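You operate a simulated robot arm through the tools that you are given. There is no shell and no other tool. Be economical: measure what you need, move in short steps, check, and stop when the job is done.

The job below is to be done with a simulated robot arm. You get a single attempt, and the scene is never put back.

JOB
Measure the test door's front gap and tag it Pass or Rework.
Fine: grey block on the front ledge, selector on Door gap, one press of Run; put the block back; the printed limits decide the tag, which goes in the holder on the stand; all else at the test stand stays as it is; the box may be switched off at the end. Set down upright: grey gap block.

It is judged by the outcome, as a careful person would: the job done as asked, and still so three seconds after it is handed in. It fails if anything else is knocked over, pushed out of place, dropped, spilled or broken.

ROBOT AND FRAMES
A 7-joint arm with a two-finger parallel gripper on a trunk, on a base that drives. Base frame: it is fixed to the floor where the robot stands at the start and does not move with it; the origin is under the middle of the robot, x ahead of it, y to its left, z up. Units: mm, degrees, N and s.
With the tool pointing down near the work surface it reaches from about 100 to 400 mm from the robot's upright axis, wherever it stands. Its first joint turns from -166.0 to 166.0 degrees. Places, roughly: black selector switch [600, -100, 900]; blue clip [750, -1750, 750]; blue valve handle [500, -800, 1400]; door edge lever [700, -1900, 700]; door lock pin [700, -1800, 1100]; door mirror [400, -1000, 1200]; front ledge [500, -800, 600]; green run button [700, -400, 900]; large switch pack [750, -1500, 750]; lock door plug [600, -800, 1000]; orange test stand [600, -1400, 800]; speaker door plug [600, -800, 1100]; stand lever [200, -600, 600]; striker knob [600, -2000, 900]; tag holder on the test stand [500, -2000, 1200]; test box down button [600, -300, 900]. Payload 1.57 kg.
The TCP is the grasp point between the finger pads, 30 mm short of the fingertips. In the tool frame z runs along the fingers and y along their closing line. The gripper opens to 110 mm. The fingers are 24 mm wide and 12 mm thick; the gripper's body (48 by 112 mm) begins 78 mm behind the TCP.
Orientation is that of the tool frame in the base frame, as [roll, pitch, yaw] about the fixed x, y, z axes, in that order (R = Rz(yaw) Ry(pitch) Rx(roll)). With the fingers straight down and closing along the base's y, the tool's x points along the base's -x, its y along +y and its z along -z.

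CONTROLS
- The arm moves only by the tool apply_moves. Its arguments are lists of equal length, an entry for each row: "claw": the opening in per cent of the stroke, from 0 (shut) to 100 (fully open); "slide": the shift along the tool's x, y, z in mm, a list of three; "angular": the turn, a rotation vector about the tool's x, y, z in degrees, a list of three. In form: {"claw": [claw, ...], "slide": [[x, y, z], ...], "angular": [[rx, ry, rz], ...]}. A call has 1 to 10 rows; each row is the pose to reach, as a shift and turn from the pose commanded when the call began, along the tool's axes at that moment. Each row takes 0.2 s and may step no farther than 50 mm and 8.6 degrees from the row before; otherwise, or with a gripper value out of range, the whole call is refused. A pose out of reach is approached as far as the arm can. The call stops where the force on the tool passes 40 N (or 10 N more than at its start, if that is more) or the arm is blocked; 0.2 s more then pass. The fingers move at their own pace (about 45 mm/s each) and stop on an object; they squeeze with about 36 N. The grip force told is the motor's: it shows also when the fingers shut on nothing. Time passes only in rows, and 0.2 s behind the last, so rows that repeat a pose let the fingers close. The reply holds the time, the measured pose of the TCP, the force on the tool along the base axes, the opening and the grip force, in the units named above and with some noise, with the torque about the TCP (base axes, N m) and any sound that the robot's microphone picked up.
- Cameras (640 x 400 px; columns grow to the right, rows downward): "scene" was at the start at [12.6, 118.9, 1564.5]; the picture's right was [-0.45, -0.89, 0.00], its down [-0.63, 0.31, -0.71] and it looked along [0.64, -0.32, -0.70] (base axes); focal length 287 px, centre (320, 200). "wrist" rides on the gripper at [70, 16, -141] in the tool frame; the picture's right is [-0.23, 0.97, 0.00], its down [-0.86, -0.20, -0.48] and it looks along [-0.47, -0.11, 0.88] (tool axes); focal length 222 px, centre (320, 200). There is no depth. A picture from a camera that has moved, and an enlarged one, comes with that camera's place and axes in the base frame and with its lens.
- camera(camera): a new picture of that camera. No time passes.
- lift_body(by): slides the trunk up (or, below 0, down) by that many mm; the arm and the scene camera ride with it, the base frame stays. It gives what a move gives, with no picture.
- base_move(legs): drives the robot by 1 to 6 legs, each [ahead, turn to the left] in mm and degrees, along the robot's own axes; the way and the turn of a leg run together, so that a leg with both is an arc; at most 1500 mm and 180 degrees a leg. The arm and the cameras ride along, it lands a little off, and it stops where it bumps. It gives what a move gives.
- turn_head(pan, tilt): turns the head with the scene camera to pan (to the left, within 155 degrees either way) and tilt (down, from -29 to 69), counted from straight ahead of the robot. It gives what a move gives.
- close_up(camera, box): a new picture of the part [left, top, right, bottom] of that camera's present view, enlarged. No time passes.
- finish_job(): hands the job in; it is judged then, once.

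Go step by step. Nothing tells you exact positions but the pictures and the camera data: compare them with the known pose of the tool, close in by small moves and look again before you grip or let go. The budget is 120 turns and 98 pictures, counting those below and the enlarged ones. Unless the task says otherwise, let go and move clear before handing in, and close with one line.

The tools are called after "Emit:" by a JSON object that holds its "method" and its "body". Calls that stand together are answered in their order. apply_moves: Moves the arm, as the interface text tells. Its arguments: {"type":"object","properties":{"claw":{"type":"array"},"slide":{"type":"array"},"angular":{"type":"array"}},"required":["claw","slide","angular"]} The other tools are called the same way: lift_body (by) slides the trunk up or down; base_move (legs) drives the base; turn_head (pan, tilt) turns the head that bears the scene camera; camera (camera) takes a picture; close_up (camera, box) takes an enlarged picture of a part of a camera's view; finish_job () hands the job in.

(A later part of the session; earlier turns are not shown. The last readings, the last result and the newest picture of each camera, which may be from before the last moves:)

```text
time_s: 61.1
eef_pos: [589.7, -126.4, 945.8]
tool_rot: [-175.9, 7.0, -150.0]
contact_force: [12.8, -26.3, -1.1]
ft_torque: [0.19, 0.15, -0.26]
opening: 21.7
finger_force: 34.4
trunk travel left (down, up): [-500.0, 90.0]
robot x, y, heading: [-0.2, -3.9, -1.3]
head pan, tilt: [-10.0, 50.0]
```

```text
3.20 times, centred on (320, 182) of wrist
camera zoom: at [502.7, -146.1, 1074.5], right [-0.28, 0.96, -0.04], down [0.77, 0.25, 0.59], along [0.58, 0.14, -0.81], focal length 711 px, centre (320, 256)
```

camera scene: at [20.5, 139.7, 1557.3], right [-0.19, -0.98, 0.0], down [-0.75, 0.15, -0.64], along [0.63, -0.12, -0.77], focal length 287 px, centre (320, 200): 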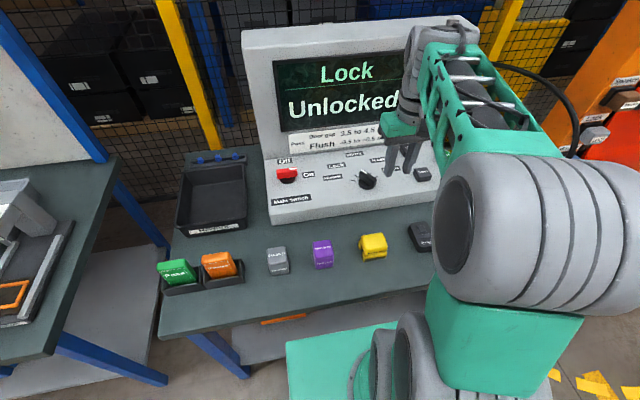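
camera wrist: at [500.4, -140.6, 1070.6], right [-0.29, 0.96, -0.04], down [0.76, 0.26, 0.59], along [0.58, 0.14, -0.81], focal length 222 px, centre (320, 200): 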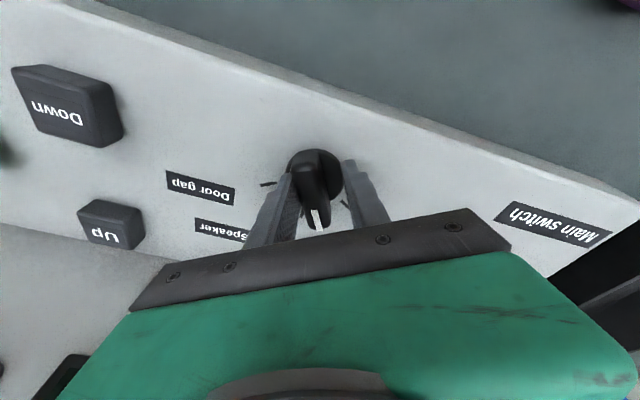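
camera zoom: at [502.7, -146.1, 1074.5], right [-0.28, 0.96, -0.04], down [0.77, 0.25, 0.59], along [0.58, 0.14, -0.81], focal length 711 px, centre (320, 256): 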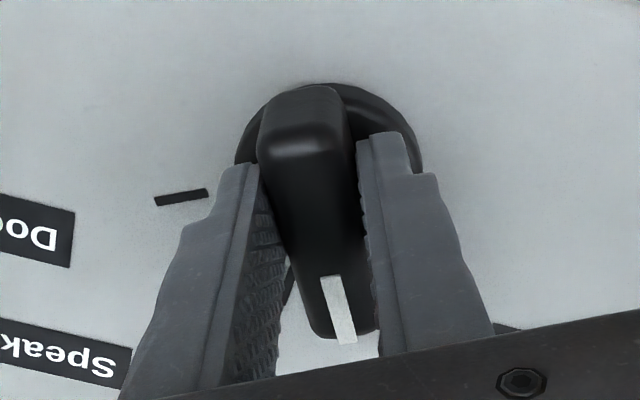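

Now gripping the handle (21.7 mm). Re-centre by 5 mm to relieve the side force and turn clockwise in stages.

Emit:
{"method": "apply_moves", "body": {"claw": [0, 0, 0, 0, 0, 0], "slide": [[0, -5, 0], [0, -5, 0], [0, -5, 0], [0, -5, 0], [0, -5, 0], [0, -5, 0]], "angular": [[0, 0, 0], [0, 0, 8], [0, 0, 16], [0, 0, 24], [0, 0, 32], [0, 0, 40]]}}

Emit:
{"method": "camera", "body": {"camera": "wrist"}}

```text
time_s: 62.5
eef_pos: [590.1, -121.9, 945.5]
tool_rot: [178.6, 7.7, 170.2]
contact_force: [-3.3, 33.5, -2.0]
ft_torque: [-0.22, -0.36, 0.27]
opening: 20.4
finger_force: 33.9
trunk travel left (down, up): [-500.0, 90.0]
robot x, y, heading: [4.4, -2.3, -1.1]
head pan, tilt: [-10.0, 50.0]
```

```text
58 pictures are left
camera wrist: at [505.5, -94.0, 1075.1], right [0.38, 0.92, 0.05], down [0.74, -0.34, 0.58], along [0.56, -0.19, -0.81], focal length 222 px, centre (320, 200)
```

wrist: 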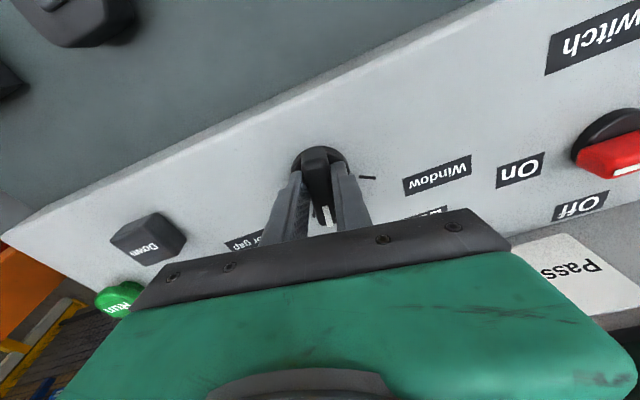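

Emit:
{"method": "apply_moves", "body": {"claw": [0, 0, 0, 0, 0, 0, 0], "slide": [[0, 6, 0], [0, 6, 0], [0, 6, 0], [0, 6, 0], [0, 6, 0], [0, 6, 0], [0, 6, 0]], "angular": [[0, 0, 8], [0, 0, 16], [0, 0, 24], [0, 0, 32], [0, 0, 40], [0, 0, 46], [0, 0, 50]]}}

Emit:
{"method": "camera", "body": {"camera": "wrist"}}

Emit:
{"method": "camera", "body": {"camera": "scene"}}

```text
time_s: 64.1
eef_pos: [594.2, -120.3, 945.4]
tool_rot: [173.2, 4.1, 119.8]
contact_force: [9.3, 18.4, -7.0]
ft_torque: [-0.73, 0.21, 0.11]
opening: 23.0
finger_force: 35.4
trunk travel left (down, up): [-500.0, 90.0]
robot x, y, heading: [2.5, -1.4, -1.0]
head pan, tilt: [-10.0, 50.0]
```

```text
57 pictures are left
camera wrist: at [553.8, -50.8, 1081.9], right [0.95, 0.29, 0.13], down [0.19, -0.84, 0.51], along [0.26, -0.46, -0.85], focal length 222 px, centre (320, 200)
```

wrist: 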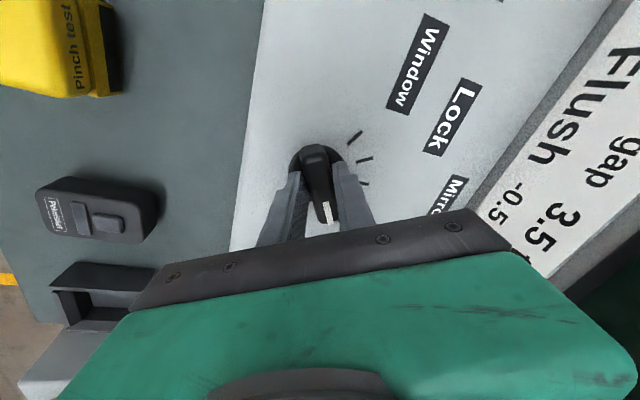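

```text
56 pictures are left
camera scene: at [22.3, 142.5, 1557.1], right [-0.19, -0.98, 0.0], down [-0.75, 0.15, -0.64], along [0.63, -0.12, -0.77], focal length 287 px, centre (320, 200)
```

scene: 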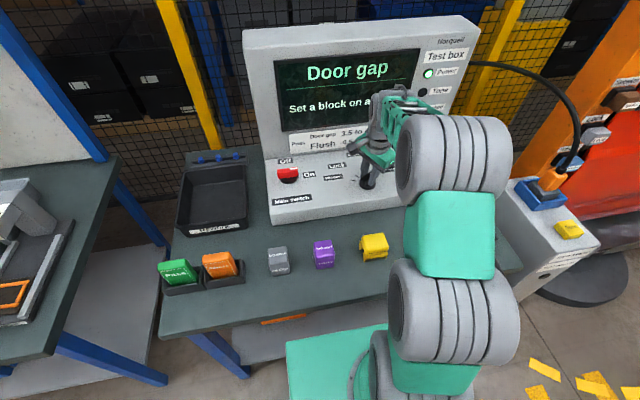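

The display now shows "Door gap – Set a block on…". Release and rise straight up.

Emit:
{"method": "apply_moves", "body": {"claw": [45, 45, 45, 45, 45], "slide": [[0, 0, 0], [0, 0, 0], [0, 0, -35], [0, 0, -80], [0, 0, -125]], "angular": [[0, 0, 0], [0, 0, 0], [0, 0, 0], [0, 0, 0], [0, 0, 0]]}}

Emit:
{"method": "camera", "body": {"camera": "scene"}}

```text
time_s: 65.3
eef_pos: [572.1, -119.8, 1069.0]
tool_rot: [173.2, 3.9, 119.7]
contact_force: [0.2, -0.4, 0.3]
ft_torque: [0.01, 0.02, 0.02]
opening: 49.2
finger_force: 0.0
trunk travel left (down, up): [-500.0, 90.0]
robot x, y, heading: [4.6, -1.6, -1.3]
head pan, tilt: [-10.0, 50.0]
```

```text
55 pictures are left
camera scene: at [20.2, 140.3, 1557.2], right [-0.19, -0.98, 0.0], down [-0.75, 0.15, -0.64], along [0.63, -0.12, -0.77], focal length 287 px, centre (320, 200)
```

scene: 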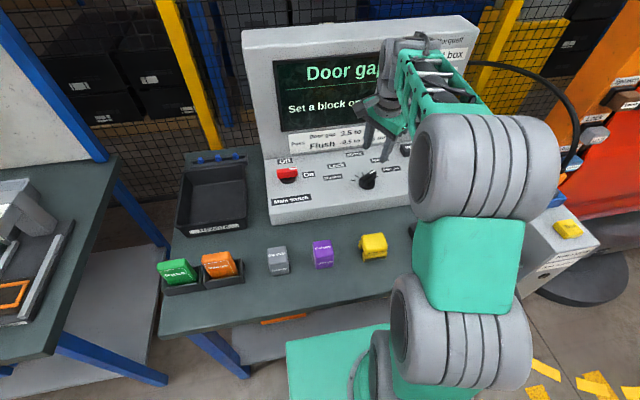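

Selector set, knob left at Door gap. Now back over the grey block with the tool straight down.

Emit:
{"method": "apply_moves", "body": {"claw": [60, 70, 80, 90, 100, 100, 100, 100], "slide": [[43.9, -1.5, 5.5], [87.7, -3, 11], [131.6, -4.6, 16.5], [175.4, -6.1, 22], [219.3, -7.6, 27.6], [263.2, -9.1, 33.1], [307, -10.7, 38.6], [350.9, -12.2, 44.1]], "angular": [[0.5, 0.9, -7.5], [1.05, 1.8, -15], [1.6, 2.7, -22.5], [2.1, 3.6, -29.9], [2.6, 4.5, -37.4], [3.1, 5.4, -44.9], [3.7, 6.3, -52.4], [4.2, 7.25, -59.9]]}}

Emit:
{"method": "camera", "body": {"camera": "wrist"}}

```text
time_s: 67.1
eef_pos: [396.5, 178.3, 999.8]
tool_rot: [180.0, -0.1, -179.8]
contact_force: [-0.6, 0.2, -0.4]
ft_torque: [-0.03, -0.01, 0.03]
opening: 110.0
finger_force: 0.0
trunk travel left (down, up): [-500.0, 90.0]
robot x, y, heading: [2.7, 1.3, -1.0]
head pan, tilt: [-10.0, 50.0]
```

```text
54 pictures are left
camera wrist: at [327.1, 194.8, 1141.0], right [0.22, 0.97, 0.0], down [0.86, -0.2, 0.48], along [0.47, -0.11, -0.88], focal length 222 px, centre (320, 200)
```

wrist: 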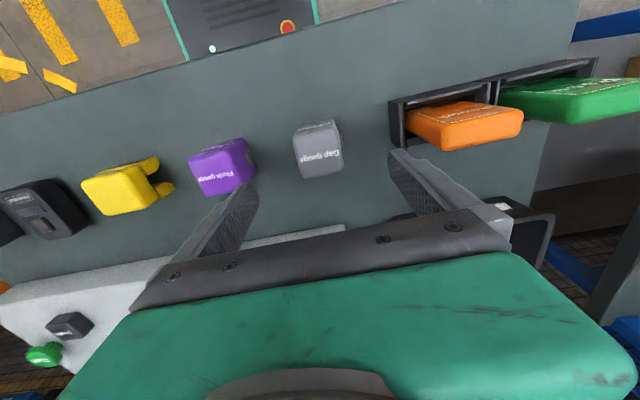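

Emit:
{"method": "apply_moves", "body": {"claw": [100, 100, 100, 0, 0, 0, 0, 0, 0, 0], "slide": [[2, 0, 40], [2, 0, 80], [2, 0, 110], [2, 0, 110], [2, 0, 110], [2, 0, 110], [2, 0, 110], [2, 0, 65], [2, -25, 20], [15, -60, -25]], "angular": [[0, 0, 0], [0, 0, 0], [0, 0, 0], [0, 0, 0], [0, 0, 0], [0, 0, 0], [0, 0, 0], [0, 0, 0], [0, 0, 0], [0, 0, 0]]}}

Emit:
{"method": "close_up", "body": {"camera": "wrist", "box": [220, 80, 420, 230]}}

```text
refused: row 9 steps farther than a row can; nothing moved
```

```text
2.67 times, centred on (320, 155) of wrist
camera zoom: at [327.1, 194.8, 1141.0], right [0.22, 0.97, 0.0], down [0.86, -0.2, 0.48], along [0.47, -0.11, -0.88], focal length 592 px, centre (320, 320)
```

zoom: 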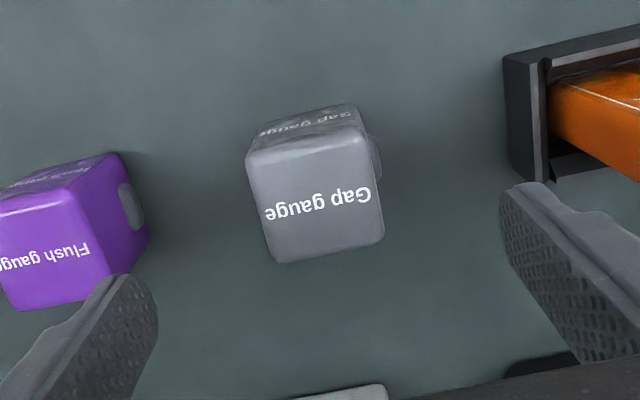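

Emit:
{"method": "apply_moves", "body": {"claw": [100, 100, 100, 0, 0, 0, 0, 0, 0, 0], "slide": [[2, 0, 40], [2, 0, 80], [2, 0, 110], [2, 0, 110], [2, 0, 110], [2, 0, 110], [2, 0, 110], [2, 0, 65], [2, -10, 20], [2, -35, -20]], "angular": [[0, 0, 0], [0, 0, 0], [0, 0, 0], [0, 0, 0], [0, 0, 0], [0, 0, 0], [0, 0, 0], [0, 0, 0], [0, 0, 0], [0, 0, 0]]}}

Emit:
{"method": "close_up", "body": {"camera": "wrist", "box": [220, 80, 420, 230]}}

```text
time_s: 69.3
eef_pos: [396.2, 141.5, 1019.4]
tool_rot: [-179.9, -0.1, -179.8]
contact_force: [0.2, 0.0, -2.2]
ft_torque: [-0.01, 0.0, -0.02]
opening: 59.4
finger_force: 35.6
trunk travel left (down, up): [-500.0, 90.0]
robot x, y, heading: [-0.9, -2.6, -1.2]
head pan, tilt: [-10.0, 50.0]
```

```text
2.67 times, centred on (320, 155) of wrist
camera zoom: at [326.4, 157.6, 1160.4], right [0.23, 0.97, 0.0], down [0.86, -0.2, 0.48], along [0.46, -0.11, -0.88], focal length 592 px, centre (320, 320)
```

zoom: 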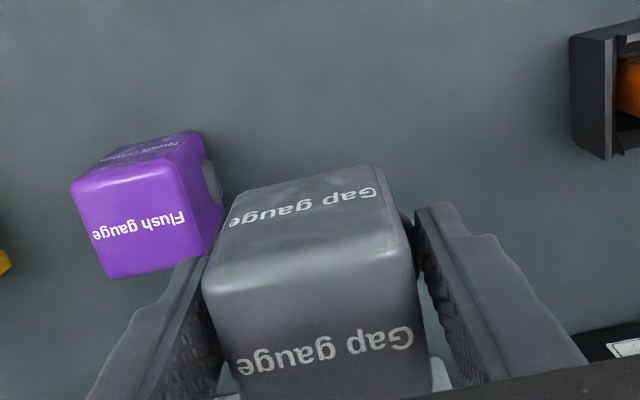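

Regripped higher (tips ~20 mm above the block's bottom). Drive back to the ledge.

Emit:
{"method": "base_move", "body": {"legs": [[-240, 0], [0, -89], [905, 0], [0, 90]]}}

Emit:
{"method": "lift_body", "body": {"by": -250}}

Emit:
{"method": "base_move", "body": {"legs": [[200, 0]]}}

Emit:
{"method": "turn_head", "body": {"pan": -10, "tilt": 45}}

Emit:
{"method": "camera", "body": {"camera": "scene"}}

Emit:
{"method": "camera", "body": {"camera": "wrist"}}

```text
time_s: 83.1
eef_pos: [144.4, -747.4, 1019.3]
tool_rot: [180.0, -0.1, -178.1]
contact_force: [-0.4, -0.4, -2.1]
ft_torque: [-0.03, -0.01, 0.0]
opening: 59.2
finger_force: 35.8
trunk travel left (down, up): [-500.0, 90.0]
robot x, y, heading: [-243.1, -900.1, 0.7]
head pan, tilt: [-10.0, 50.0]
```

```text
time_s: 85.7
eef_pos: [144.1, -746.1, 770.6]
tool_rot: [-180.0, -0.1, -178.1]
contact_force: [0.7, 0.7, -1.9]
ft_torque: [0.01, 0.03, -0.01]
opening: 59.4
finger_force: 36.0
trunk travel left (down, up): [-250.0, 340.0]
robot x, y, heading: [-248.3, -898.6, 0.7]
head pan, tilt: [-10.0, 50.0]
```

```text
time_s: 87.3
eef_pos: [343.7, -744.1, 770.3]
tool_rot: [180.0, -0.1, -178.1]
contact_force: [-0.1, 0.1, -0.8]
ft_torque: [0.02, 0.0, -0.02]
opening: 59.5
finger_force: 35.9
trunk travel left (down, up): [-250.0, 340.0]
robot x, y, heading: [-44.2, -896.2, 0.5]
head pan, tilt: [-10.0, 50.0]
```

```text
time_s: 88.0
eef_pos: [344.0, -743.2, 769.2]
tool_rot: [180.0, -0.1, -178.0]
contact_force: [0.7, -0.1, -2.3]
ft_torque: [0.02, 0.0, 0.05]
opening: 59.3
finger_force: 36.0
trunk travel left (down, up): [-250.0, 340.0]
robot x, y, heading: [-42.0, -897.5, 0.5]
head pan, tilt: [-10.0, 45.0]
```

```text
51 pictures are left
camera scene: at [-27.7, -757.1, 1314.1], right [-0.16, -0.99, 0.0], down [-0.7, 0.11, -0.71], along [0.7, -0.11, -0.71], focal length 287 px, centre (320, 200)
```

scene: 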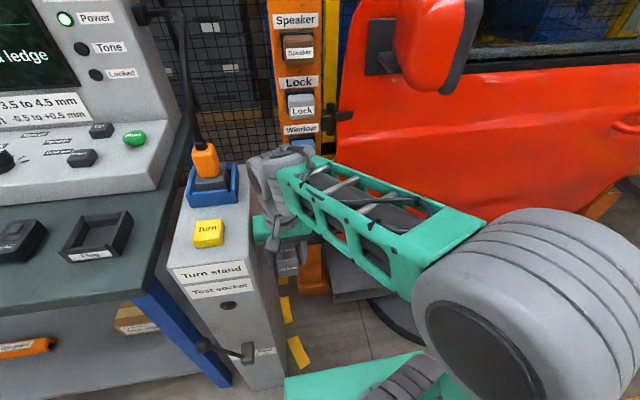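

```text
50 pictures are left
camera wrist: at [273.6, -729.2, 910.2], right [0.2, 0.98, 0.0], down [0.86, -0.17, 0.48], along [0.47, -0.09, -0.88], focal length 222 px, centre (320, 200)
```

wrist: 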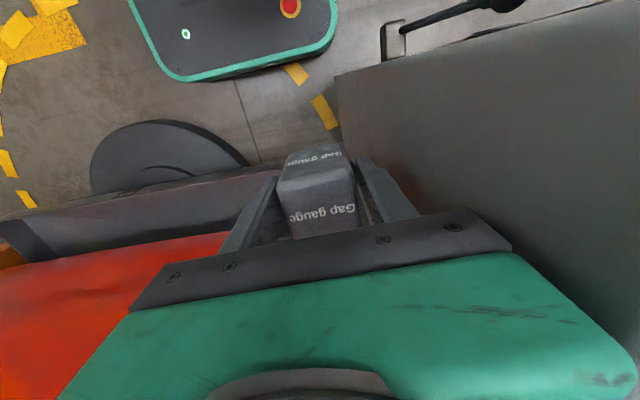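

I'm close to the pedestal, so I move the gripper away (−y) and look at the tray clearly.

Emit:
{"method": "apply_moves", "body": {"claw": [0, 0, 0], "slide": [[10, -45, 0], [20, -90, 0], [30, -135, 0]], "angular": [[0, 0, 0.6], [0, 0, 1.2], [0, 0, 1.8]]}}

Emit:
{"method": "close_up", "body": {"camera": "scene", "box": [252, 180, 380, 260]}}

```text
time_s: 88.8
eef_pos: [320.0, -878.4, 769.8]
tool_rot: [179.9, 0.0, -180.0]
contact_force: [0.0, 0.7, -0.8]
ft_torque: [0.0, 0.02, -0.03]
opening: 59.3
finger_force: 36.1
trunk travel left (down, up): [-250.0, 340.0]
robot x, y, heading: [-50.1, -900.1, 0.6]
head pan, tilt: [-10.0, 45.0]
```

```text
5.00 times, centred on (316, 220) of scene
camera zoom: at [-27.5, -757.0, 1314.2], right [-0.16, -0.99, 0.0], down [-0.7, 0.11, -0.71], along [0.7, -0.11, -0.71], focal length 1436 px, centre (340, 100)
```

zoom: 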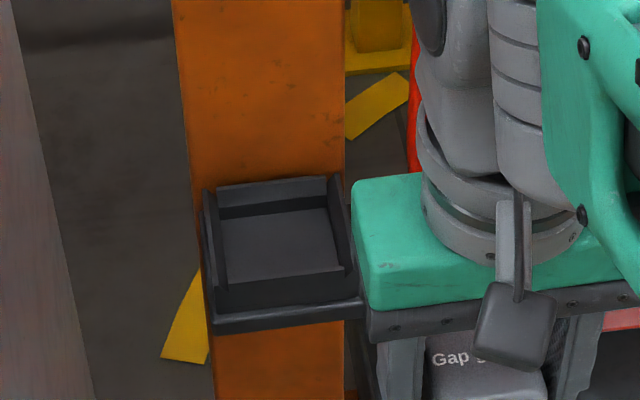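

The tray floor is near [538, -814, 620], but a straight-down wrist would hit the plugs on the column above it. Since the fingers close along y, I can regrip the block with the tool pitched ~35° so the wrist stays back. Return to the bench for that.

Emit:
{"method": "lift_body", "body": {"by": 250}}

Emit:
{"method": "base_move", "body": {"legs": [[-195, 0], [0, 90], [903, 0], [0, -91], [240, 0]]}}

```text
time_s: 91.3
eef_pos: [318.9, -877.4, 1020.8]
tool_rot: [179.9, -0.2, -179.9]
contact_force: [0.7, 0.3, -1.8]
ft_torque: [0.0, 0.01, 0.0]
opening: 59.4
finger_force: 36.0
trunk travel left (down, up): [-500.0, 90.0]
robot x, y, heading: [-45.8, -899.6, 0.7]
head pan, tilt: [-10.0, 45.0]
```

```text
time_s: 106.3
eef_pos: [349.2, 15.1, 1021.0]
tool_rot: [180.0, -0.2, 179.1]
contact_force: [0.0, -0.1, -2.7]
ft_torque: [0.0, 0.01, 0.02]
opening: 59.3
finger_force: 36.2
trunk travel left (down, up): [-500.0, 90.0]
robot x, y, heading: [-16.6, -0.6, -0.4]
head pan, tilt: [-10.0, 45.0]
```

Emit:
{"method": "apply_moves", "body": {"claw": [0, 0, 0, 0, 0, 0, 0], "slide": [[-11, 41, 0], [-22, 82, 0], [-33, 123, 10], [-43.1, 164.7, 30], [-43.1, 164.7, 70], [-43.1, 164.7, 100], [-43.1, 164.7, 116]], "angular": [[0, 0, -0.9], [0, 0, -0.9], [0, 0, -0.9], [0, 0, -0.9], [0, 0, -0.9], [0, 0, -0.9], [0, 0, -0.9]]}}

```text
time_s: 107.9
eef_pos: [395.4, 179.4, 901.8]
tool_rot: [180.0, -0.2, -180.0]
contact_force: [-0.6, 0.6, -2.0]
ft_torque: [-0.02, 0.04, -0.02]
opening: 59.3
finger_force: 36.2
trunk travel left (down, up): [-500.0, 90.0]
robot x, y, heading: [-17.3, 2.1, -0.4]
head pan, tilt: [-10.0, 45.0]
```

Emit:
{"method": "apply_moves", "body": {"claw": [0, 0, 100, 100, 100, 100, 100, 100, 100, 100], "slide": [[0, 0, 7], [0, 0, 12], [0, 0, 12], [0, 0, 12], [0, 0, -20], [0, 0, -50], [0, 0, -50], [0, 0, -50], [0, 0, -50], [0, 0, -50]], "angular": [[0, 0, 0], [0, 0, 0], [0, 0, 0], [0, 0, 0], [0, 0, 0], [0, 0, 0], [0, -8.5, 0], [0, -17, 0], [0, -25.5, 0], [0, -34, 0]]}}

Emit:
{"method": "turn_head", "body": {"pan": 10, "tilt": 50}}

Emit:
{"method": "camera", "body": {"camera": "scene"}}

Emit:
{"method": "camera", "body": {"camera": "wrist"}}

```text
time_s: 110.1
eef_pos: [394.8, 179.7, 955.2]
tool_rot: [-179.9, 34.1, -180.0]
contact_force: [-0.4, -0.7, 0.3]
ft_torque: [0.01, -0.02, -0.02]
opening: 110.1
finger_force: 0.0
trunk travel left (down, up): [-500.0, 90.0]
robot x, y, heading: [-11.2, -0.8, -0.3]
head pan, tilt: [-10.0, 45.0]
```

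```text
time_s: 111.0
eef_pos: [394.2, 179.4, 954.7]
tool_rot: [-180.0, 33.9, -180.0]
contact_force: [-0.2, -0.5, 0.3]
ft_torque: [0.02, -0.03, 0.0]
opening: 109.8
finger_force: 0.1
trunk travel left (down, up): [-500.0, 90.0]
robot x, y, heading: [-16.5, -3.1, -0.5]
head pan, tilt: [10.0, 50.0]
```

```text
48 pictures are left
camera scene: at [0.0, 169.6, 1557.3], right [0.17, -0.99, 0.0], down [-0.76, -0.13, -0.64], along [0.63, 0.11, -0.77], focal length 287 px, centre (320, 200)
```

scene: 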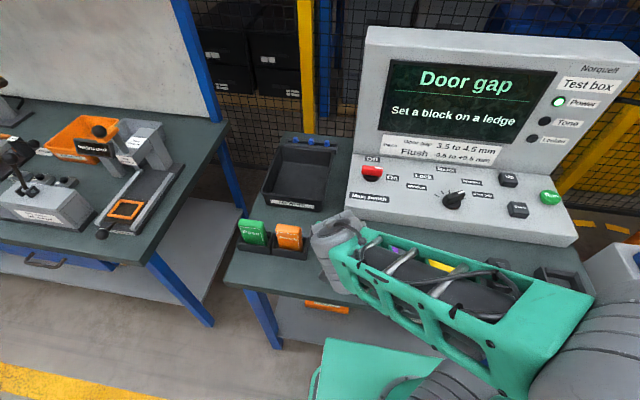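

```text
47 pictures are left
camera wrist: at [258.5, 196.8, 1032.1], right [0.19, 0.97, 0.13], down [0.44, -0.2, 0.87], along [0.88, -0.11, -0.47], focal length 222 px, centre (320, 200)
```

wrist: 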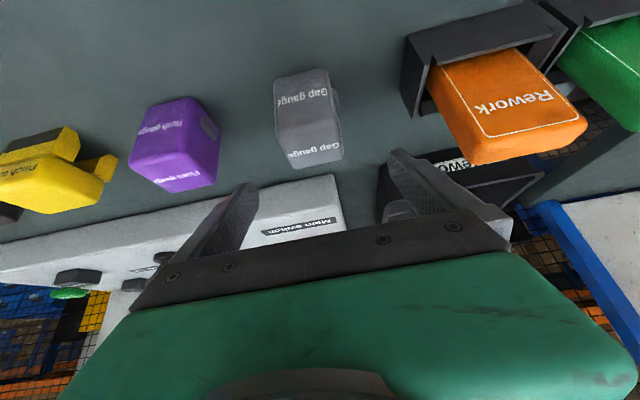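

Emit:
{"method": "apply_moves", "body": {"claw": [85, 85, 0, 0, 0, 0, 0], "slide": [[19, 0, 28], [36.3, 0, 53.9], [36.3, 0, 53.9], [36.3, 0, 53.9], [36.3, 0, 53.9], [36.3, 0, 53.9], [36.3, 0, 53.9]], "angular": [[0, 0, 0], [0, 0, 0], [0, 0, 0], [0, 0, 0], [0, 0, 0], [0, 0, 0], [0, 0, 0]]}}

Emit:
{"method": "camera", "body": {"camera": "wrist"}}

```text
time_s: 112.5
eef_pos: [396.2, 178.7, 889.0]
tool_rot: [-179.9, 33.8, -180.0]
contact_force: [1.3, 0.1, 0.2]
ft_torque: [-0.02, 0.03, -0.04]
opening: 59.8
finger_force: 35.3
trunk travel left (down, up): [-500.0, 90.0]
robot x, y, heading: [-16.2, -2.9, -0.1]
head pan, tilt: [10.0, 50.0]
```

```text
46 pictures are left
camera wrist: at [259.9, 195.4, 966.8], right [0.19, 0.97, 0.13], down [0.44, -0.2, 0.87], along [0.88, -0.11, -0.47], focal length 222 px, centre (320, 200)
```

wrist: 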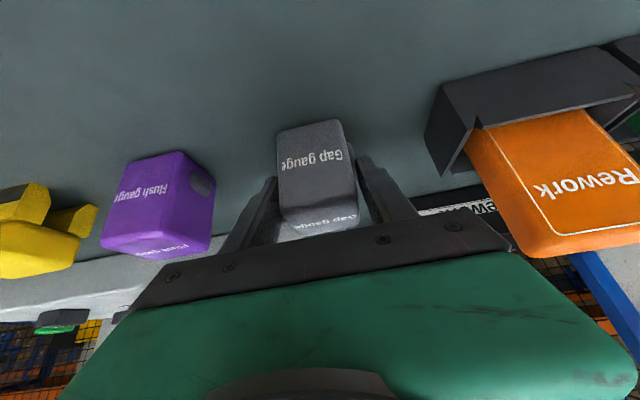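

Emit:
{"method": "apply_moves", "body": {"claw": [0, 0, 0, 0, 0, 0], "slide": [[-22, 0, -33], [-45, 0, -66], [-67, 0, -99.5], [-67, -45, -99.5], [-67, -90, -99.5], [-67, -135, -99.5]], "angular": [[0, 0, 0], [0, 0, 0], [0, 0, 0], [0, 0, 0], [0, 0, 0], [0, 0, 0]]}}

Emit:
{"method": "base_move", "body": {"legs": [[-225, 0], [0, -90], [905, 0], [0, 90]]}}

Emit:
{"method": "lift_body", "body": {"by": -250}}

Emit:
{"method": "base_move", "body": {"legs": [[200, 0]]}}

Emit:
{"method": "turn_head", "body": {"pan": -5, "tilt": 45}}

Emit:
{"method": "camera", "body": {"camera": "scene"}}

```text
time_s: 114.0
eef_pos: [394.7, 43.8, 1007.5]
tool_rot: [-180.0, 33.9, -180.0]
contact_force: [-0.4, -0.3, -2.4]
ft_torque: [-0.02, -0.01, 0.02]
opening: 59.2
finger_force: 36.3
trunk travel left (down, up): [-500.0, 90.0]
robot x, y, heading: [-15.4, 1.9, -0.3]
head pan, tilt: [10.0, 50.0]
```

```text
time_s: 127.7
eef_pos: [184.8, -842.5, 1007.5]
tool_rot: [-180.0, 33.9, -177.2]
contact_force: [0.3, -0.2, -2.7]
ft_torque: [-0.02, 0.02, -0.03]
opening: 59.3
finger_force: 36.2
trunk travel left (down, up): [-500.0, 90.0]
robot x, y, heading: [-222.9, -904.8, 2.6]
head pan, tilt: [10.0, 50.0]
```

```text
time_s: 130.3
eef_pos: [185.6, -841.1, 758.1]
tool_rot: [-180.0, 33.9, -177.2]
contact_force: [0.6, 0.9, -2.2]
ft_torque: [-0.01, 0.03, 0.01]
opening: 59.4
finger_force: 35.8
trunk travel left (down, up): [-250.0, 340.0]
robot x, y, heading: [-226.4, -905.3, 2.5]
head pan, tilt: [10.0, 50.0]
```

```text
time_s: 131.9
eef_pos: [386.6, -830.9, 757.5]
tool_rot: [180.0, 33.8, -177.1]
contact_force: [0.7, 0.4, -1.4]
ft_torque: [-0.01, 0.04, 0.04]
opening: 59.2
finger_force: 36.2
trunk travel left (down, up): [-250.0, 340.0]
robot x, y, heading: [-21.1, -896.6, 2.6]
head pan, tilt: [10.0, 50.0]
```

```text
time_s: 132.6
eef_pos: [386.7, -831.0, 758.9]
tool_rot: [-180.0, 33.9, -177.0]
contact_force: [0.4, -0.2, -1.5]
ft_torque: [-0.03, 0.02, -0.01]
opening: 59.3
finger_force: 36.3
trunk travel left (down, up): [-250.0, 340.0]
robot x, y, heading: [-21.9, -895.6, 2.9]
head pan, tilt: [-5.0, 45.0]
```

```text
45 pictures are left
camera scene: at [-8.0, -746.4, 1314.2], right [-0.04, -1.0, 0.0], down [-0.71, 0.03, -0.71], along [0.71, -0.03, -0.71], focal length 287 px, centre (320, 200)
```

scene: 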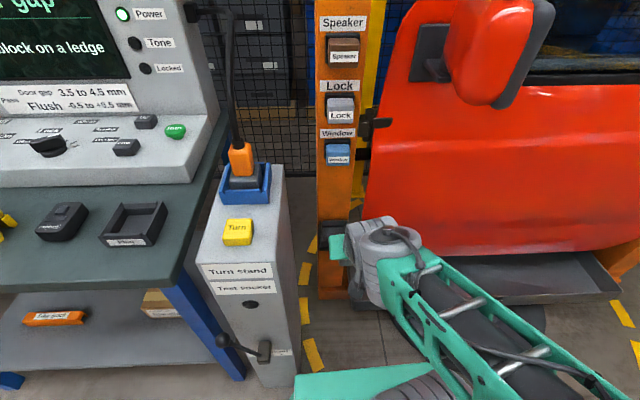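

Approach above the tray (block bottom ~50 mm above its walls), correcting yaw by 3°.

Emit:
{"method": "apply_moves", "body": {"claw": [0, 0, 0, 0], "slide": [[-28, 2, 27], [-56, 4.5, 55], [-84, 7, 82], [-111.2, 9, 109.9]], "angular": [[0.4, 0, 0.6], [0.8, 0, 1.2], [1.3, 0, 1.9], [1.68, 0, 2.49]]}}

Emit:
{"method": "camera", "body": {"camera": "wrist"}}

Emit:
{"method": "close_up", "body": {"camera": "scene", "box": [280, 160, 440, 270]}}

```text
time_s: 133.6
eef_pos: [538.9, -813.2, 730.3]
tool_rot: [-179.9, 33.9, 179.9]
contact_force: [1.0, -0.2, -2.4]
ft_torque: [0.0, 0.01, 0.0]
opening: 59.5
finger_force: 36.0
trunk travel left (down, up): [-250.0, 340.0]
robot x, y, heading: [-22.5, -894.3, 2.9]
head pan, tilt: [-5.0, 45.0]
```

```text
44 pictures are left
camera wrist: at [402.8, -797.1, 808.0], right [0.19, 0.97, 0.13], down [0.44, -0.2, 0.87], along [0.88, -0.11, -0.47], focal length 222 px, centre (320, 200)
```

wrist: 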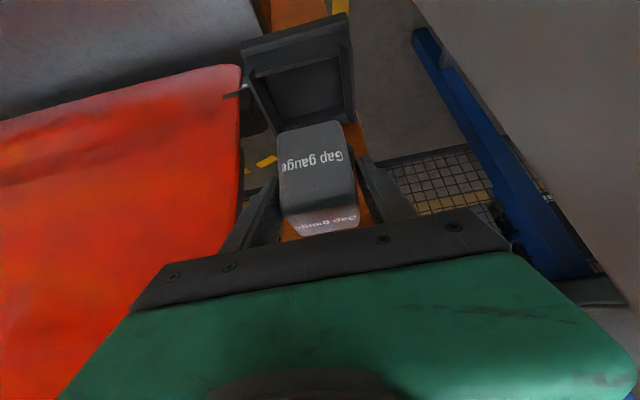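

```text
3.64 times, centred on (360, 215) of scene
camera zoom: at [-8.3, -746.5, 1314.2], right [-0.04, -1.0, 0.0], down [-0.71, 0.03, -0.71], along [0.71, -0.03, -0.71], focal length 1044 px, centre (174, 146)
```

zoom: 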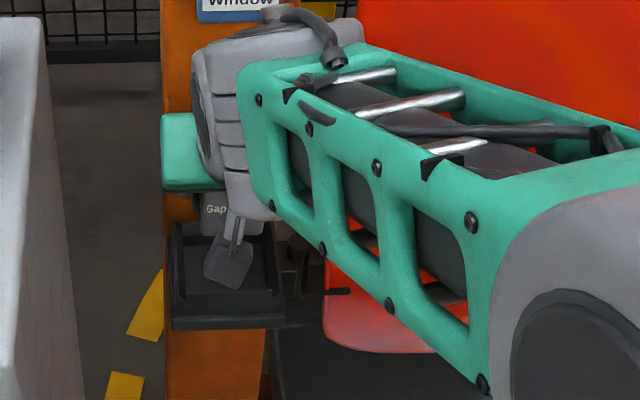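

Emit:
{"method": "close_up", "body": {"camera": "wrist", "box": [220, 0, 400, 240]}}

```text
1.67 times, centred on (310, 120) of wrist
camera zoom: at [402.8, -797.1, 808.0], right [0.19, 0.97, 0.13], down [0.44, -0.2, 0.87], along [0.88, -0.11, -0.47], focal length 370 px, centre (337, 333)
```

zoom: 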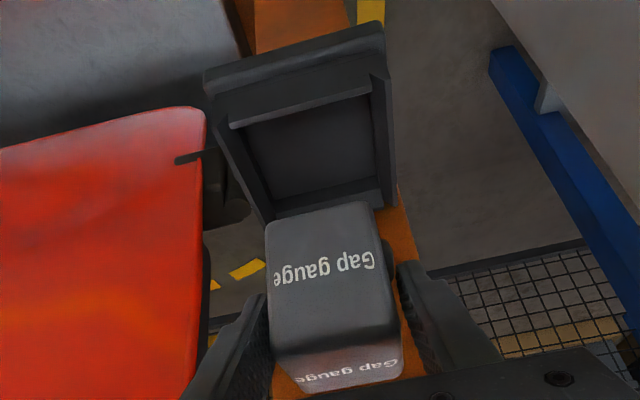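

Tray floor spans roughly x 515–575, y −845..−778. I shift 6 mm forward and go down 40 mm, then look again.

Emit:
{"method": "apply_moves", "body": {"claw": [0, 0], "slide": [[6, 0.5, 20], [17.4, 1, 36.5]], "angular": [[0, 0, 0], [0, 0, 0]]}}

Emit:
{"method": "close_up", "body": {"camera": "wrist", "box": [220, 0, 400, 240]}}

Emit:
{"method": "close_up", "body": {"camera": "scene", "box": [300, 190, 380, 250]}}

```text
time_s: 134.2
eef_pos: [545.8, -813.6, 688.4]
tool_rot: [180.0, 33.8, -180.0]
contact_force: [0.4, 0.1, -1.7]
ft_torque: [-0.01, 0.01, 0.03]
opening: 59.5
finger_force: 36.2
trunk travel left (down, up): [-250.0, 340.0]
robot x, y, heading: [-22.3, -895.8, 2.7]
head pan, tilt: [-5.0, 45.0]
```

```text
1.67 times, centred on (310, 120) of wrist
camera zoom: at [409.8, -796.3, 766.7], right [0.19, 0.97, 0.13], down [0.44, -0.2, 0.87], along [0.88, -0.11, -0.47], focal length 370 px, centre (337, 333)
```

zoom: 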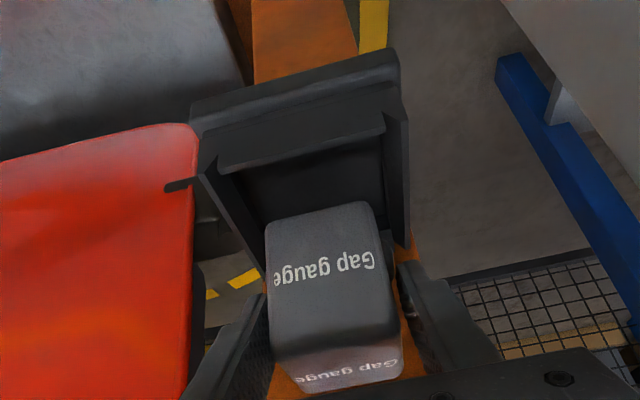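

```text
6.67 times, centred on (340, 220) of scene
camera zoom: at [-8.0, -746.5, 1314.2], right [-0.04, -1.0, 0.0], down [-0.71, 0.03, -0.71], along [0.71, -0.03, -0.71], focal length 1914 px, centre (187, 67)
```

zoom: 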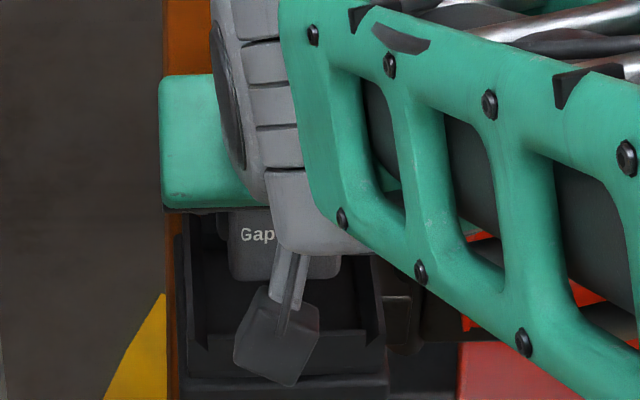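

Cross-checking both cameras, the pocket is about 66×66 mm, centred near [535, -812], lip top z≈639. I need to shift back ~13 mm before lowering.

Emit:
{"method": "apply_moves", "body": {"claw": [0, 0], "slide": [[5, 1, -4], [10.6, 1.5, -7.2]], "angular": [[0, 0, 0], [0, 0, 0]]}}

Emit:
{"method": "close_up", "body": {"camera": "wrist", "box": [250, 40, 390, 160]}}

```text
time_s: 134.8
eef_pos: [532.5, -811.9, 688.6]
tool_rot: [-180.0, 33.8, -179.9]
contact_force: [0.7, 0.3, -2.7]
ft_torque: [-0.04, 0.02, 0.01]
opening: 59.4
finger_force: 36.1
trunk travel left (down, up): [-250.0, 340.0]
robot x, y, heading: [-20.5, -896.8, 2.8]
head pan, tilt: [-5.0, 45.0]
```

```text
3.33 times, centred on (320, 100) of wrist
camera zoom: at [396.6, -795.3, 767.3], right [0.19, 0.97, 0.13], down [0.44, -0.2, 0.87], along [0.88, -0.11, -0.47], focal length 740 px, centre (320, 533)
```

zoom: 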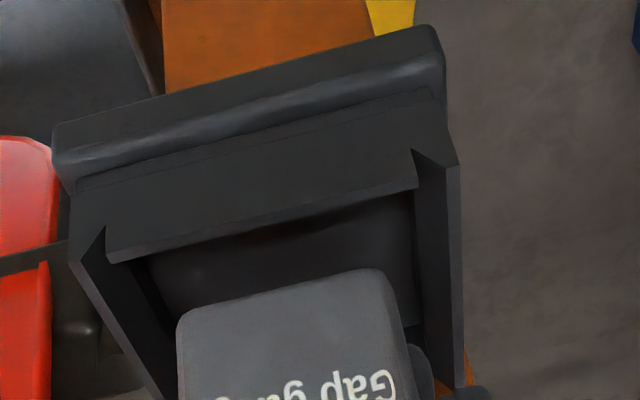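

Emit:
{"method": "apply_moves", "body": {"claw": [0, 0], "slide": [[2.8, -2, 4.1], [5.6, -2, 8.3]], "angular": [[0, 0, 0], [0, 0, 0]]}}

Emit:
{"method": "close_up", "body": {"camera": "wrist", "box": [250, 60, 390, 180]}}

```text
time_s: 135.4
eef_pos: [532.3, -814.3, 679.6]
tool_rot: [-180.0, 33.9, -180.0]
contact_force: [-0.9, 0.8, -1.1]
ft_torque: [0.04, 0.02, -0.01]
opening: 59.5
finger_force: 36.0
trunk travel left (down, up): [-250.0, 340.0]
robot x, y, heading: [-26.3, -892.3, 2.8]
head pan, tilt: [-5.0, 45.0]
```

```text
3.33 times, centred on (320, 120) of wrist
camera zoom: at [395.8, -797.5, 756.3], right [0.19, 0.97, 0.13], down [0.44, -0.2, 0.87], along [0.88, -0.11, -0.47], focal length 740 px, centre (320, 467)
```

zoom: 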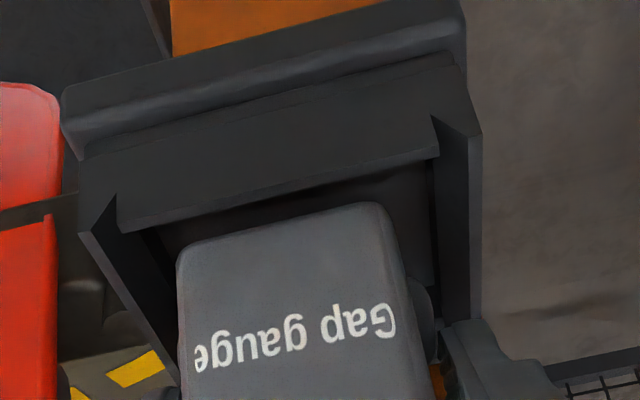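

Emit:
{"method": "apply_moves", "body": {"claw": [0, 0, 0, 0, 0], "slide": [[1.1, 0, 1.7], [2.2, 0, 3.3], [3.4, 0, 5], [4.5, 0, 6.6], [5.6, 0, 8.3]], "angular": [[0, 0, 0], [0, 0, 0], [0, 0, 0], [0, 0, 0], [0, 0, 0]]}}

Emit:
{"method": "camera", "body": {"camera": "wrist"}}

```text
time_s: 136.6
eef_pos: [533.1, -813.9, 669.9]
tool_rot: [-179.9, 34.0, 180.0]
contact_force: [2.6, -0.6, -0.2]
ft_torque: [0.02, -0.1, -0.04]
opening: 59.4
finger_force: 35.3
trunk travel left (down, up): [-250.0, 340.0]
robot x, y, heading: [-21.1, -896.5, 2.4]
head pan, tilt: [-5.0, 45.0]
```

```text
37 pictures are left
camera wrist: at [396.9, -797.1, 747.3], right [0.19, 0.97, 0.13], down [0.44, -0.2, 0.87], along [0.88, -0.11, -0.47], focal length 222 px, centre (320, 200)
```

wrist: 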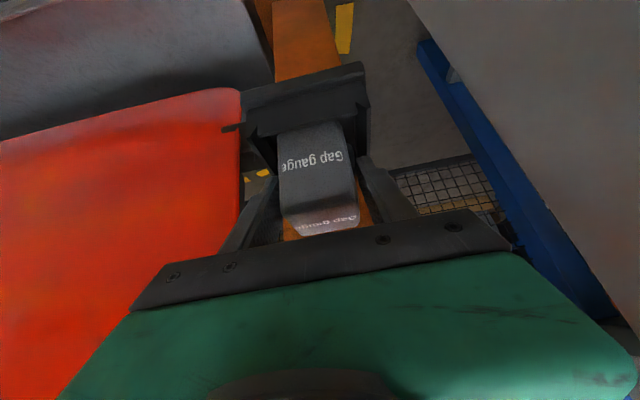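

Emit:
{"method": "apply_moves", "body": {"claw": [0, 0, 0, 0], "slide": [[0.6, 0, 0.8], [1.1, 0, 1.7], [1.7, 0, 2.5], [2.2, 0, 3.3]], "angular": [[0, 0, 0], [0, 0, 0], [0, 0, 0], [0, 0, 0]]}}

Emit:
{"method": "close_up", "body": {"camera": "wrist", "box": [230, 60, 390, 240]}}

```text
time_s: 137.6
eef_pos: [532.6, -814.8, 663.9]
tool_rot: [-179.9, 33.9, -180.0]
contact_force: [2.0, -0.3, -1.6]
ft_torque: [0.04, -0.08, -0.09]
opening: 59.3
finger_force: 36.4
trunk travel left (down, up): [-250.0, 340.0]
robot x, y, heading: [-22.5, -890.4, 2.8]
head pan, tilt: [-5.0, 45.0]
```

```text
2.22 times, centred on (310, 150) of wrist
camera zoom: at [396.2, -797.7, 742.6], right [0.19, 0.97, 0.13], down [0.44, -0.2, 0.87], along [0.88, -0.11, -0.47], focal length 494 px, centre (342, 311)
```

zoom: 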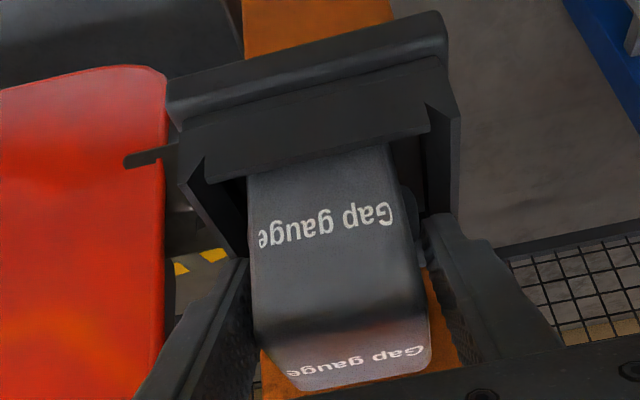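

Emit:
{"method": "apply_moves", "body": {"claw": [0, 0, 0, 0], "slide": [[0.8, 0, 1.2], [1.7, 0, 2.5], [2.5, 0, 3.7], [3.4, 0, 5]], "angular": [[0, 0, 0], [0, 0, 0], [0, 0, 0], [0, 0, 0]]}}

```text
time_s: 138.6
eef_pos: [534.2, -815.2, 661.9]
tool_rot: [180.0, 34.4, 180.0]
contact_force: [2.3, -2.1, 17.2]
ft_torque: [-0.8, -0.19, -0.1]
opening: 59.6
finger_force: 35.9
trunk travel left (down, up): [-250.0, 340.0]
robot x, y, heading: [-22.6, -898.7, 2.8]
head pan, tilt: [-5.0, 45.0]
```

Force 17 N with a torque showing the −y fingertip is touching the side wall top. Let me look how far the block is from the floor.

Emit:
{"method": "close_up", "body": {"camera": "scene", "box": [300, 190, 380, 250]}}

Emit:
{"method": "close_up", "body": {"camera": "wrist", "box": [230, 80, 390, 200]}}

```text
6.67 times, centred on (340, 220) of scene
camera zoom: at [-9.1, -746.7, 1314.5], right [-0.04, -1.0, 0.0], down [-0.71, 0.03, -0.71], along [0.71, -0.03, -0.71], focal length 1914 px, centre (187, 67)
```

zoom: 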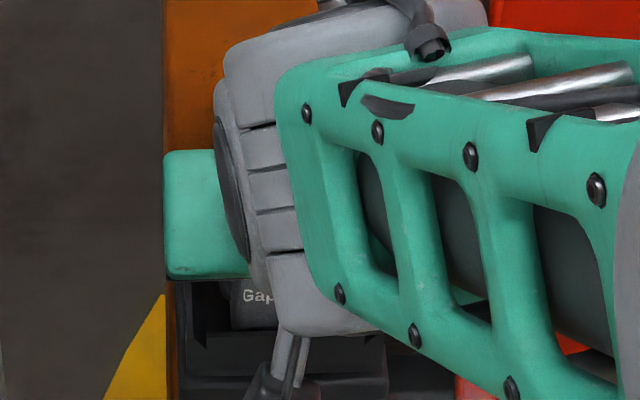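

```text
3.33 times, centred on (310, 140) of wrist
camera zoom: at [397.2, -797.3, 738.6], right [0.19, 0.97, 0.13], down [0.44, -0.2, 0.88], along [0.88, -0.11, -0.46], focal length 740 px, centre (353, 400)
```

zoom: 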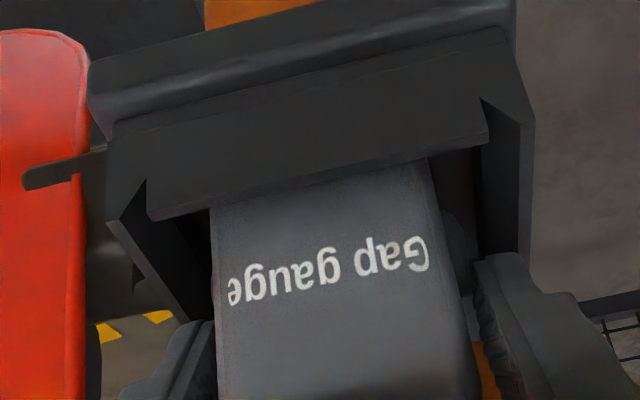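

The hidden strip behind the lip indicates the block bottom is within a few mm of the floor. I ease off the wall and open slightly.

Emit:
{"method": "apply_moves", "body": {"claw": [50, 60, 66, 66], "slide": [[0, 0.5, 0], [0, 0.5, 0], [0, 0.5, 0], [0, 0.5, 0]], "angular": [[0, 0, 0], [0, 0, 0], [0, 0, 0], [0, 0, 0]]}}

Emit:
{"method": "close_up", "body": {"camera": "wrist", "box": [230, 80, 390, 200]}}

```text
time_s: 139.6
eef_pos: [531.3, -813.1, 663.5]
tool_rot: [180.0, 34.3, 179.9]
contact_force: [2.6, -1.9, 31.3]
ft_torque: [-0.41, -0.31, 0.08]
opening: 61.1
finger_force: 0.0
trunk travel left (down, up): [-250.0, 340.0]
robot x, y, heading: [-21.9, -898.0, 2.7]
head pan, tilt: [-5.0, 45.0]
```

```text
3.33 times, centred on (310, 140) of wrist
camera zoom: at [396.1, -796.7, 738.8], right [0.19, 0.97, 0.13], down [0.44, -0.2, 0.88], along [0.88, -0.11, -0.46], focal length 740 px, centre (353, 400)
```

zoom: 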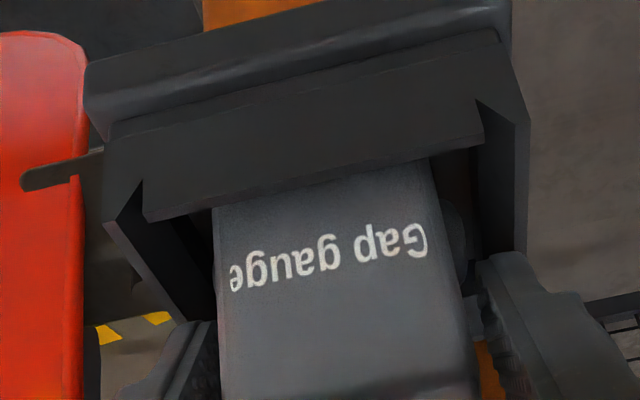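

The block settled a couple of mm onto the floor. Now rise slightly so the fingers come free of the walls and open a little more.

Emit:
{"method": "apply_moves", "body": {"claw": [66, 66, 66, 66], "slide": [[-1.7, 0, -2.5], [-3.4, 0, -5], [-3.4, 0, -5], [-3.4, 0, -5]], "angular": [[0, 0, 0], [0, 0, 0], [0, 0, 0], [0, 0, 0]]}}

Emit:
{"method": "close_up", "body": {"camera": "wrist", "box": [230, 80, 390, 240]}}

```text
time_s: 140.6
eef_pos: [530.4, -812.2, 661.7]
tool_rot: [-179.9, 33.6, -179.7]
contact_force: [-0.2, 0.7, 0.9]
ft_torque: [0.04, 0.04, 0.0]
opening: 72.7
finger_force: 0.1
trunk travel left (down, up): [-250.0, 340.0]
robot x, y, heading: [-19.8, -889.6, 2.8]
head pan, tilt: [-5.0, 45.0]
```

```text
2.50 times, centred on (310, 160) of wrist
camera zoom: at [394.9, -795.8, 741.3], right [0.19, 0.97, 0.12], down [0.45, -0.2, 0.87], along [0.87, -0.11, -0.47], focal length 555 px, centre (345, 300)
```

zoom: 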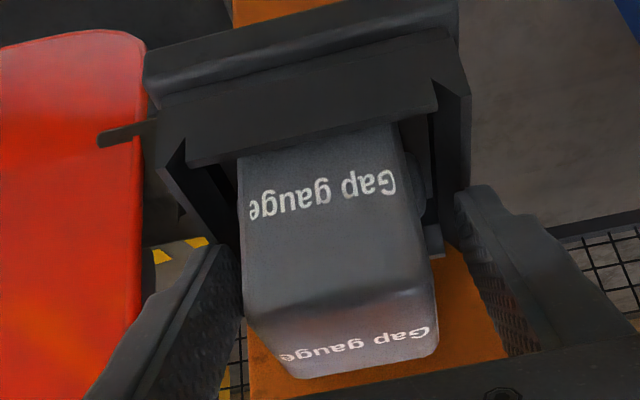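

The block stands in the pocket, fingers free. Withdraw along the tool axis and check.

Emit:
{"method": "apply_moves", "body": {"claw": [66, 70, 70, 70, 70], "slide": [[0, 0, -20], [0, 0, -60], [0, 0, -105], [0, 0, -150], [0, -40, -170]], "angular": [[0, 0, 0], [0, 0, 0], [0, 0, 0], [0, 0, 0], [0, 0, 0]]}}

Emit:
{"method": "camera", "body": {"camera": "wrist"}}

Emit:
{"method": "camera", "body": {"camera": "scene"}}

```text
time_s: 141.8
eef_pos: [435.7, -853.4, 806.2]
tool_rot: [-180.0, 33.8, -180.0]
contact_force: [0.1, 0.0, 0.1]
ft_torque: [0.02, 0.01, 0.0]
opening: 77.0
finger_force: 0.0
trunk travel left (down, up): [-250.0, 340.0]
robot x, y, heading: [-23.9, -898.1, 2.8]
head pan, tilt: [-5.0, 45.0]
```

```text
31 pictures are left
camera wrist: at [299.6, -836.7, 885.0], right [0.19, 0.97, 0.13], down [0.44, -0.2, 0.87], along [0.88, -0.11, -0.47], focal length 222 px, centre (320, 200)
```

wrist: 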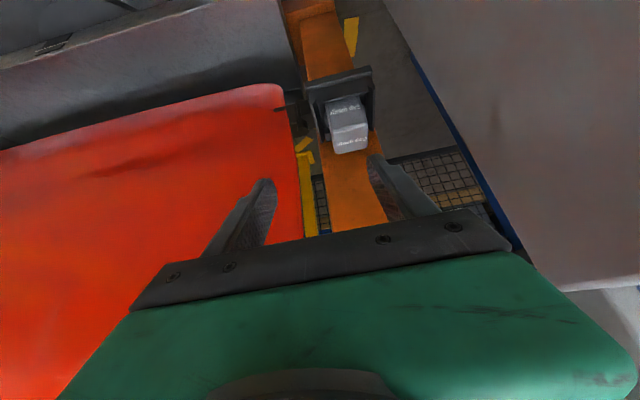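

```text
30 pictures are left
camera scene: at [-7.8, -746.3, 1314.1], right [-0.04, -1.0, 0.0], down [-0.71, 0.03, -0.71], along [0.71, -0.03, -0.71], focal length 287 px, centre (320, 200)
```

scene: 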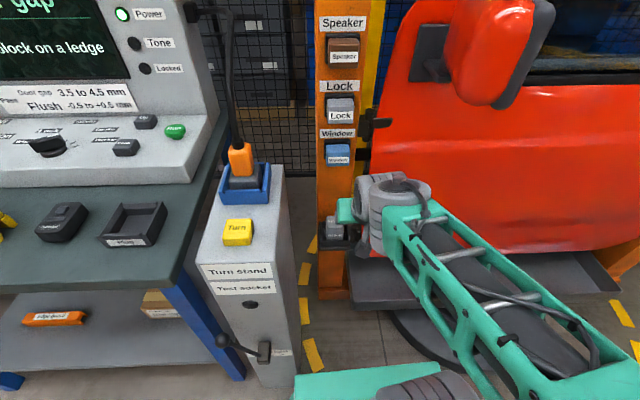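

The block stands on the front ledge. Now drive to the Run button (≈[645, -402, 921]).

Emit:
{"method": "base_move", "body": {"legs": [[-215, 0]]}}

Emit:
{"method": "lift_body", "body": {"by": 250}}

Emit:
{"method": "base_move", "body": {"legs": [[0, 87], [500, 0], [0, -90], [225, 0]]}}

Emit:
{"method": "turn_head", "body": {"pan": -10, "tilt": 45}}

Emit:
{"method": "camera", "body": {"camera": "scene"}}

```text
time_s: 143.5
eef_pos: [220.5, -865.0, 806.4]
tool_rot: [-180.0, 33.9, 179.9]
contact_force: [-0.2, -0.1, -0.5]
ft_torque: [0.03, 0.01, -0.01]
opening: 77.4
finger_force: 0.0
trunk travel left (down, up): [-250.0, 340.0]
robot x, y, heading: [-237.0, -902.7, 2.6]
head pan, tilt: [-5.0, 45.0]
```

```text
time_s: 146.1
eef_pos: [220.3, -864.8, 1056.5]
tool_rot: [180.0, 33.8, 179.9]
contact_force: [0.7, -0.5, -0.7]
ft_torque: [-0.01, 0.01, -0.02]
opening: 76.7
finger_force: 0.1
trunk travel left (down, up): [-500.0, 90.0]
robot x, y, heading: [-239.3, -906.7, 2.5]
head pan, tilt: [-5.0, 45.0]
```

```text
time_s: 157.8
eef_pos: [462.7, -414.5, 1057.1]
tool_rot: [-180.0, 33.9, 174.9]
contact_force: [-0.7, -0.3, -0.1]
ft_torque: [0.0, -0.01, 0.0]
opening: 77.0
finger_force: 0.1
trunk travel left (down, up): [-500.0, 90.0]
robot x, y, heading: [2.1, -417.1, -2.3]
head pan, tilt: [-5.0, 45.0]
```

```text
time_s: 158.5
eef_pos: [462.0, -414.4, 1057.4]
tool_rot: [180.0, 34.0, 174.9]
contact_force: [0.7, 0.3, -0.7]
ft_torque: [0.01, -0.01, -0.02]
opening: 76.7
finger_force: 0.1
trunk travel left (down, up): [-500.0, 90.0]
robot x, y, heading: [3.1, -417.8, -2.3]
head pan, tilt: [-10.0, 45.0]
```

```text
29 pictures are left
camera scene: at [27.7, -276.3, 1564.2], right [-0.22, -0.98, 0.0], down [-0.69, 0.15, -0.71], along [0.69, -0.15, -0.71], focal length 287 px, centre (320, 200)
```

scene: 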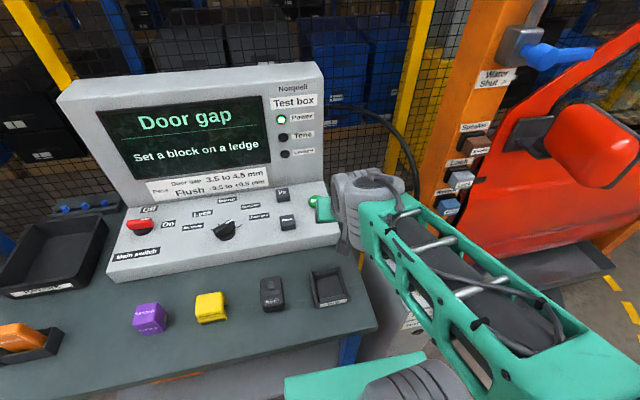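

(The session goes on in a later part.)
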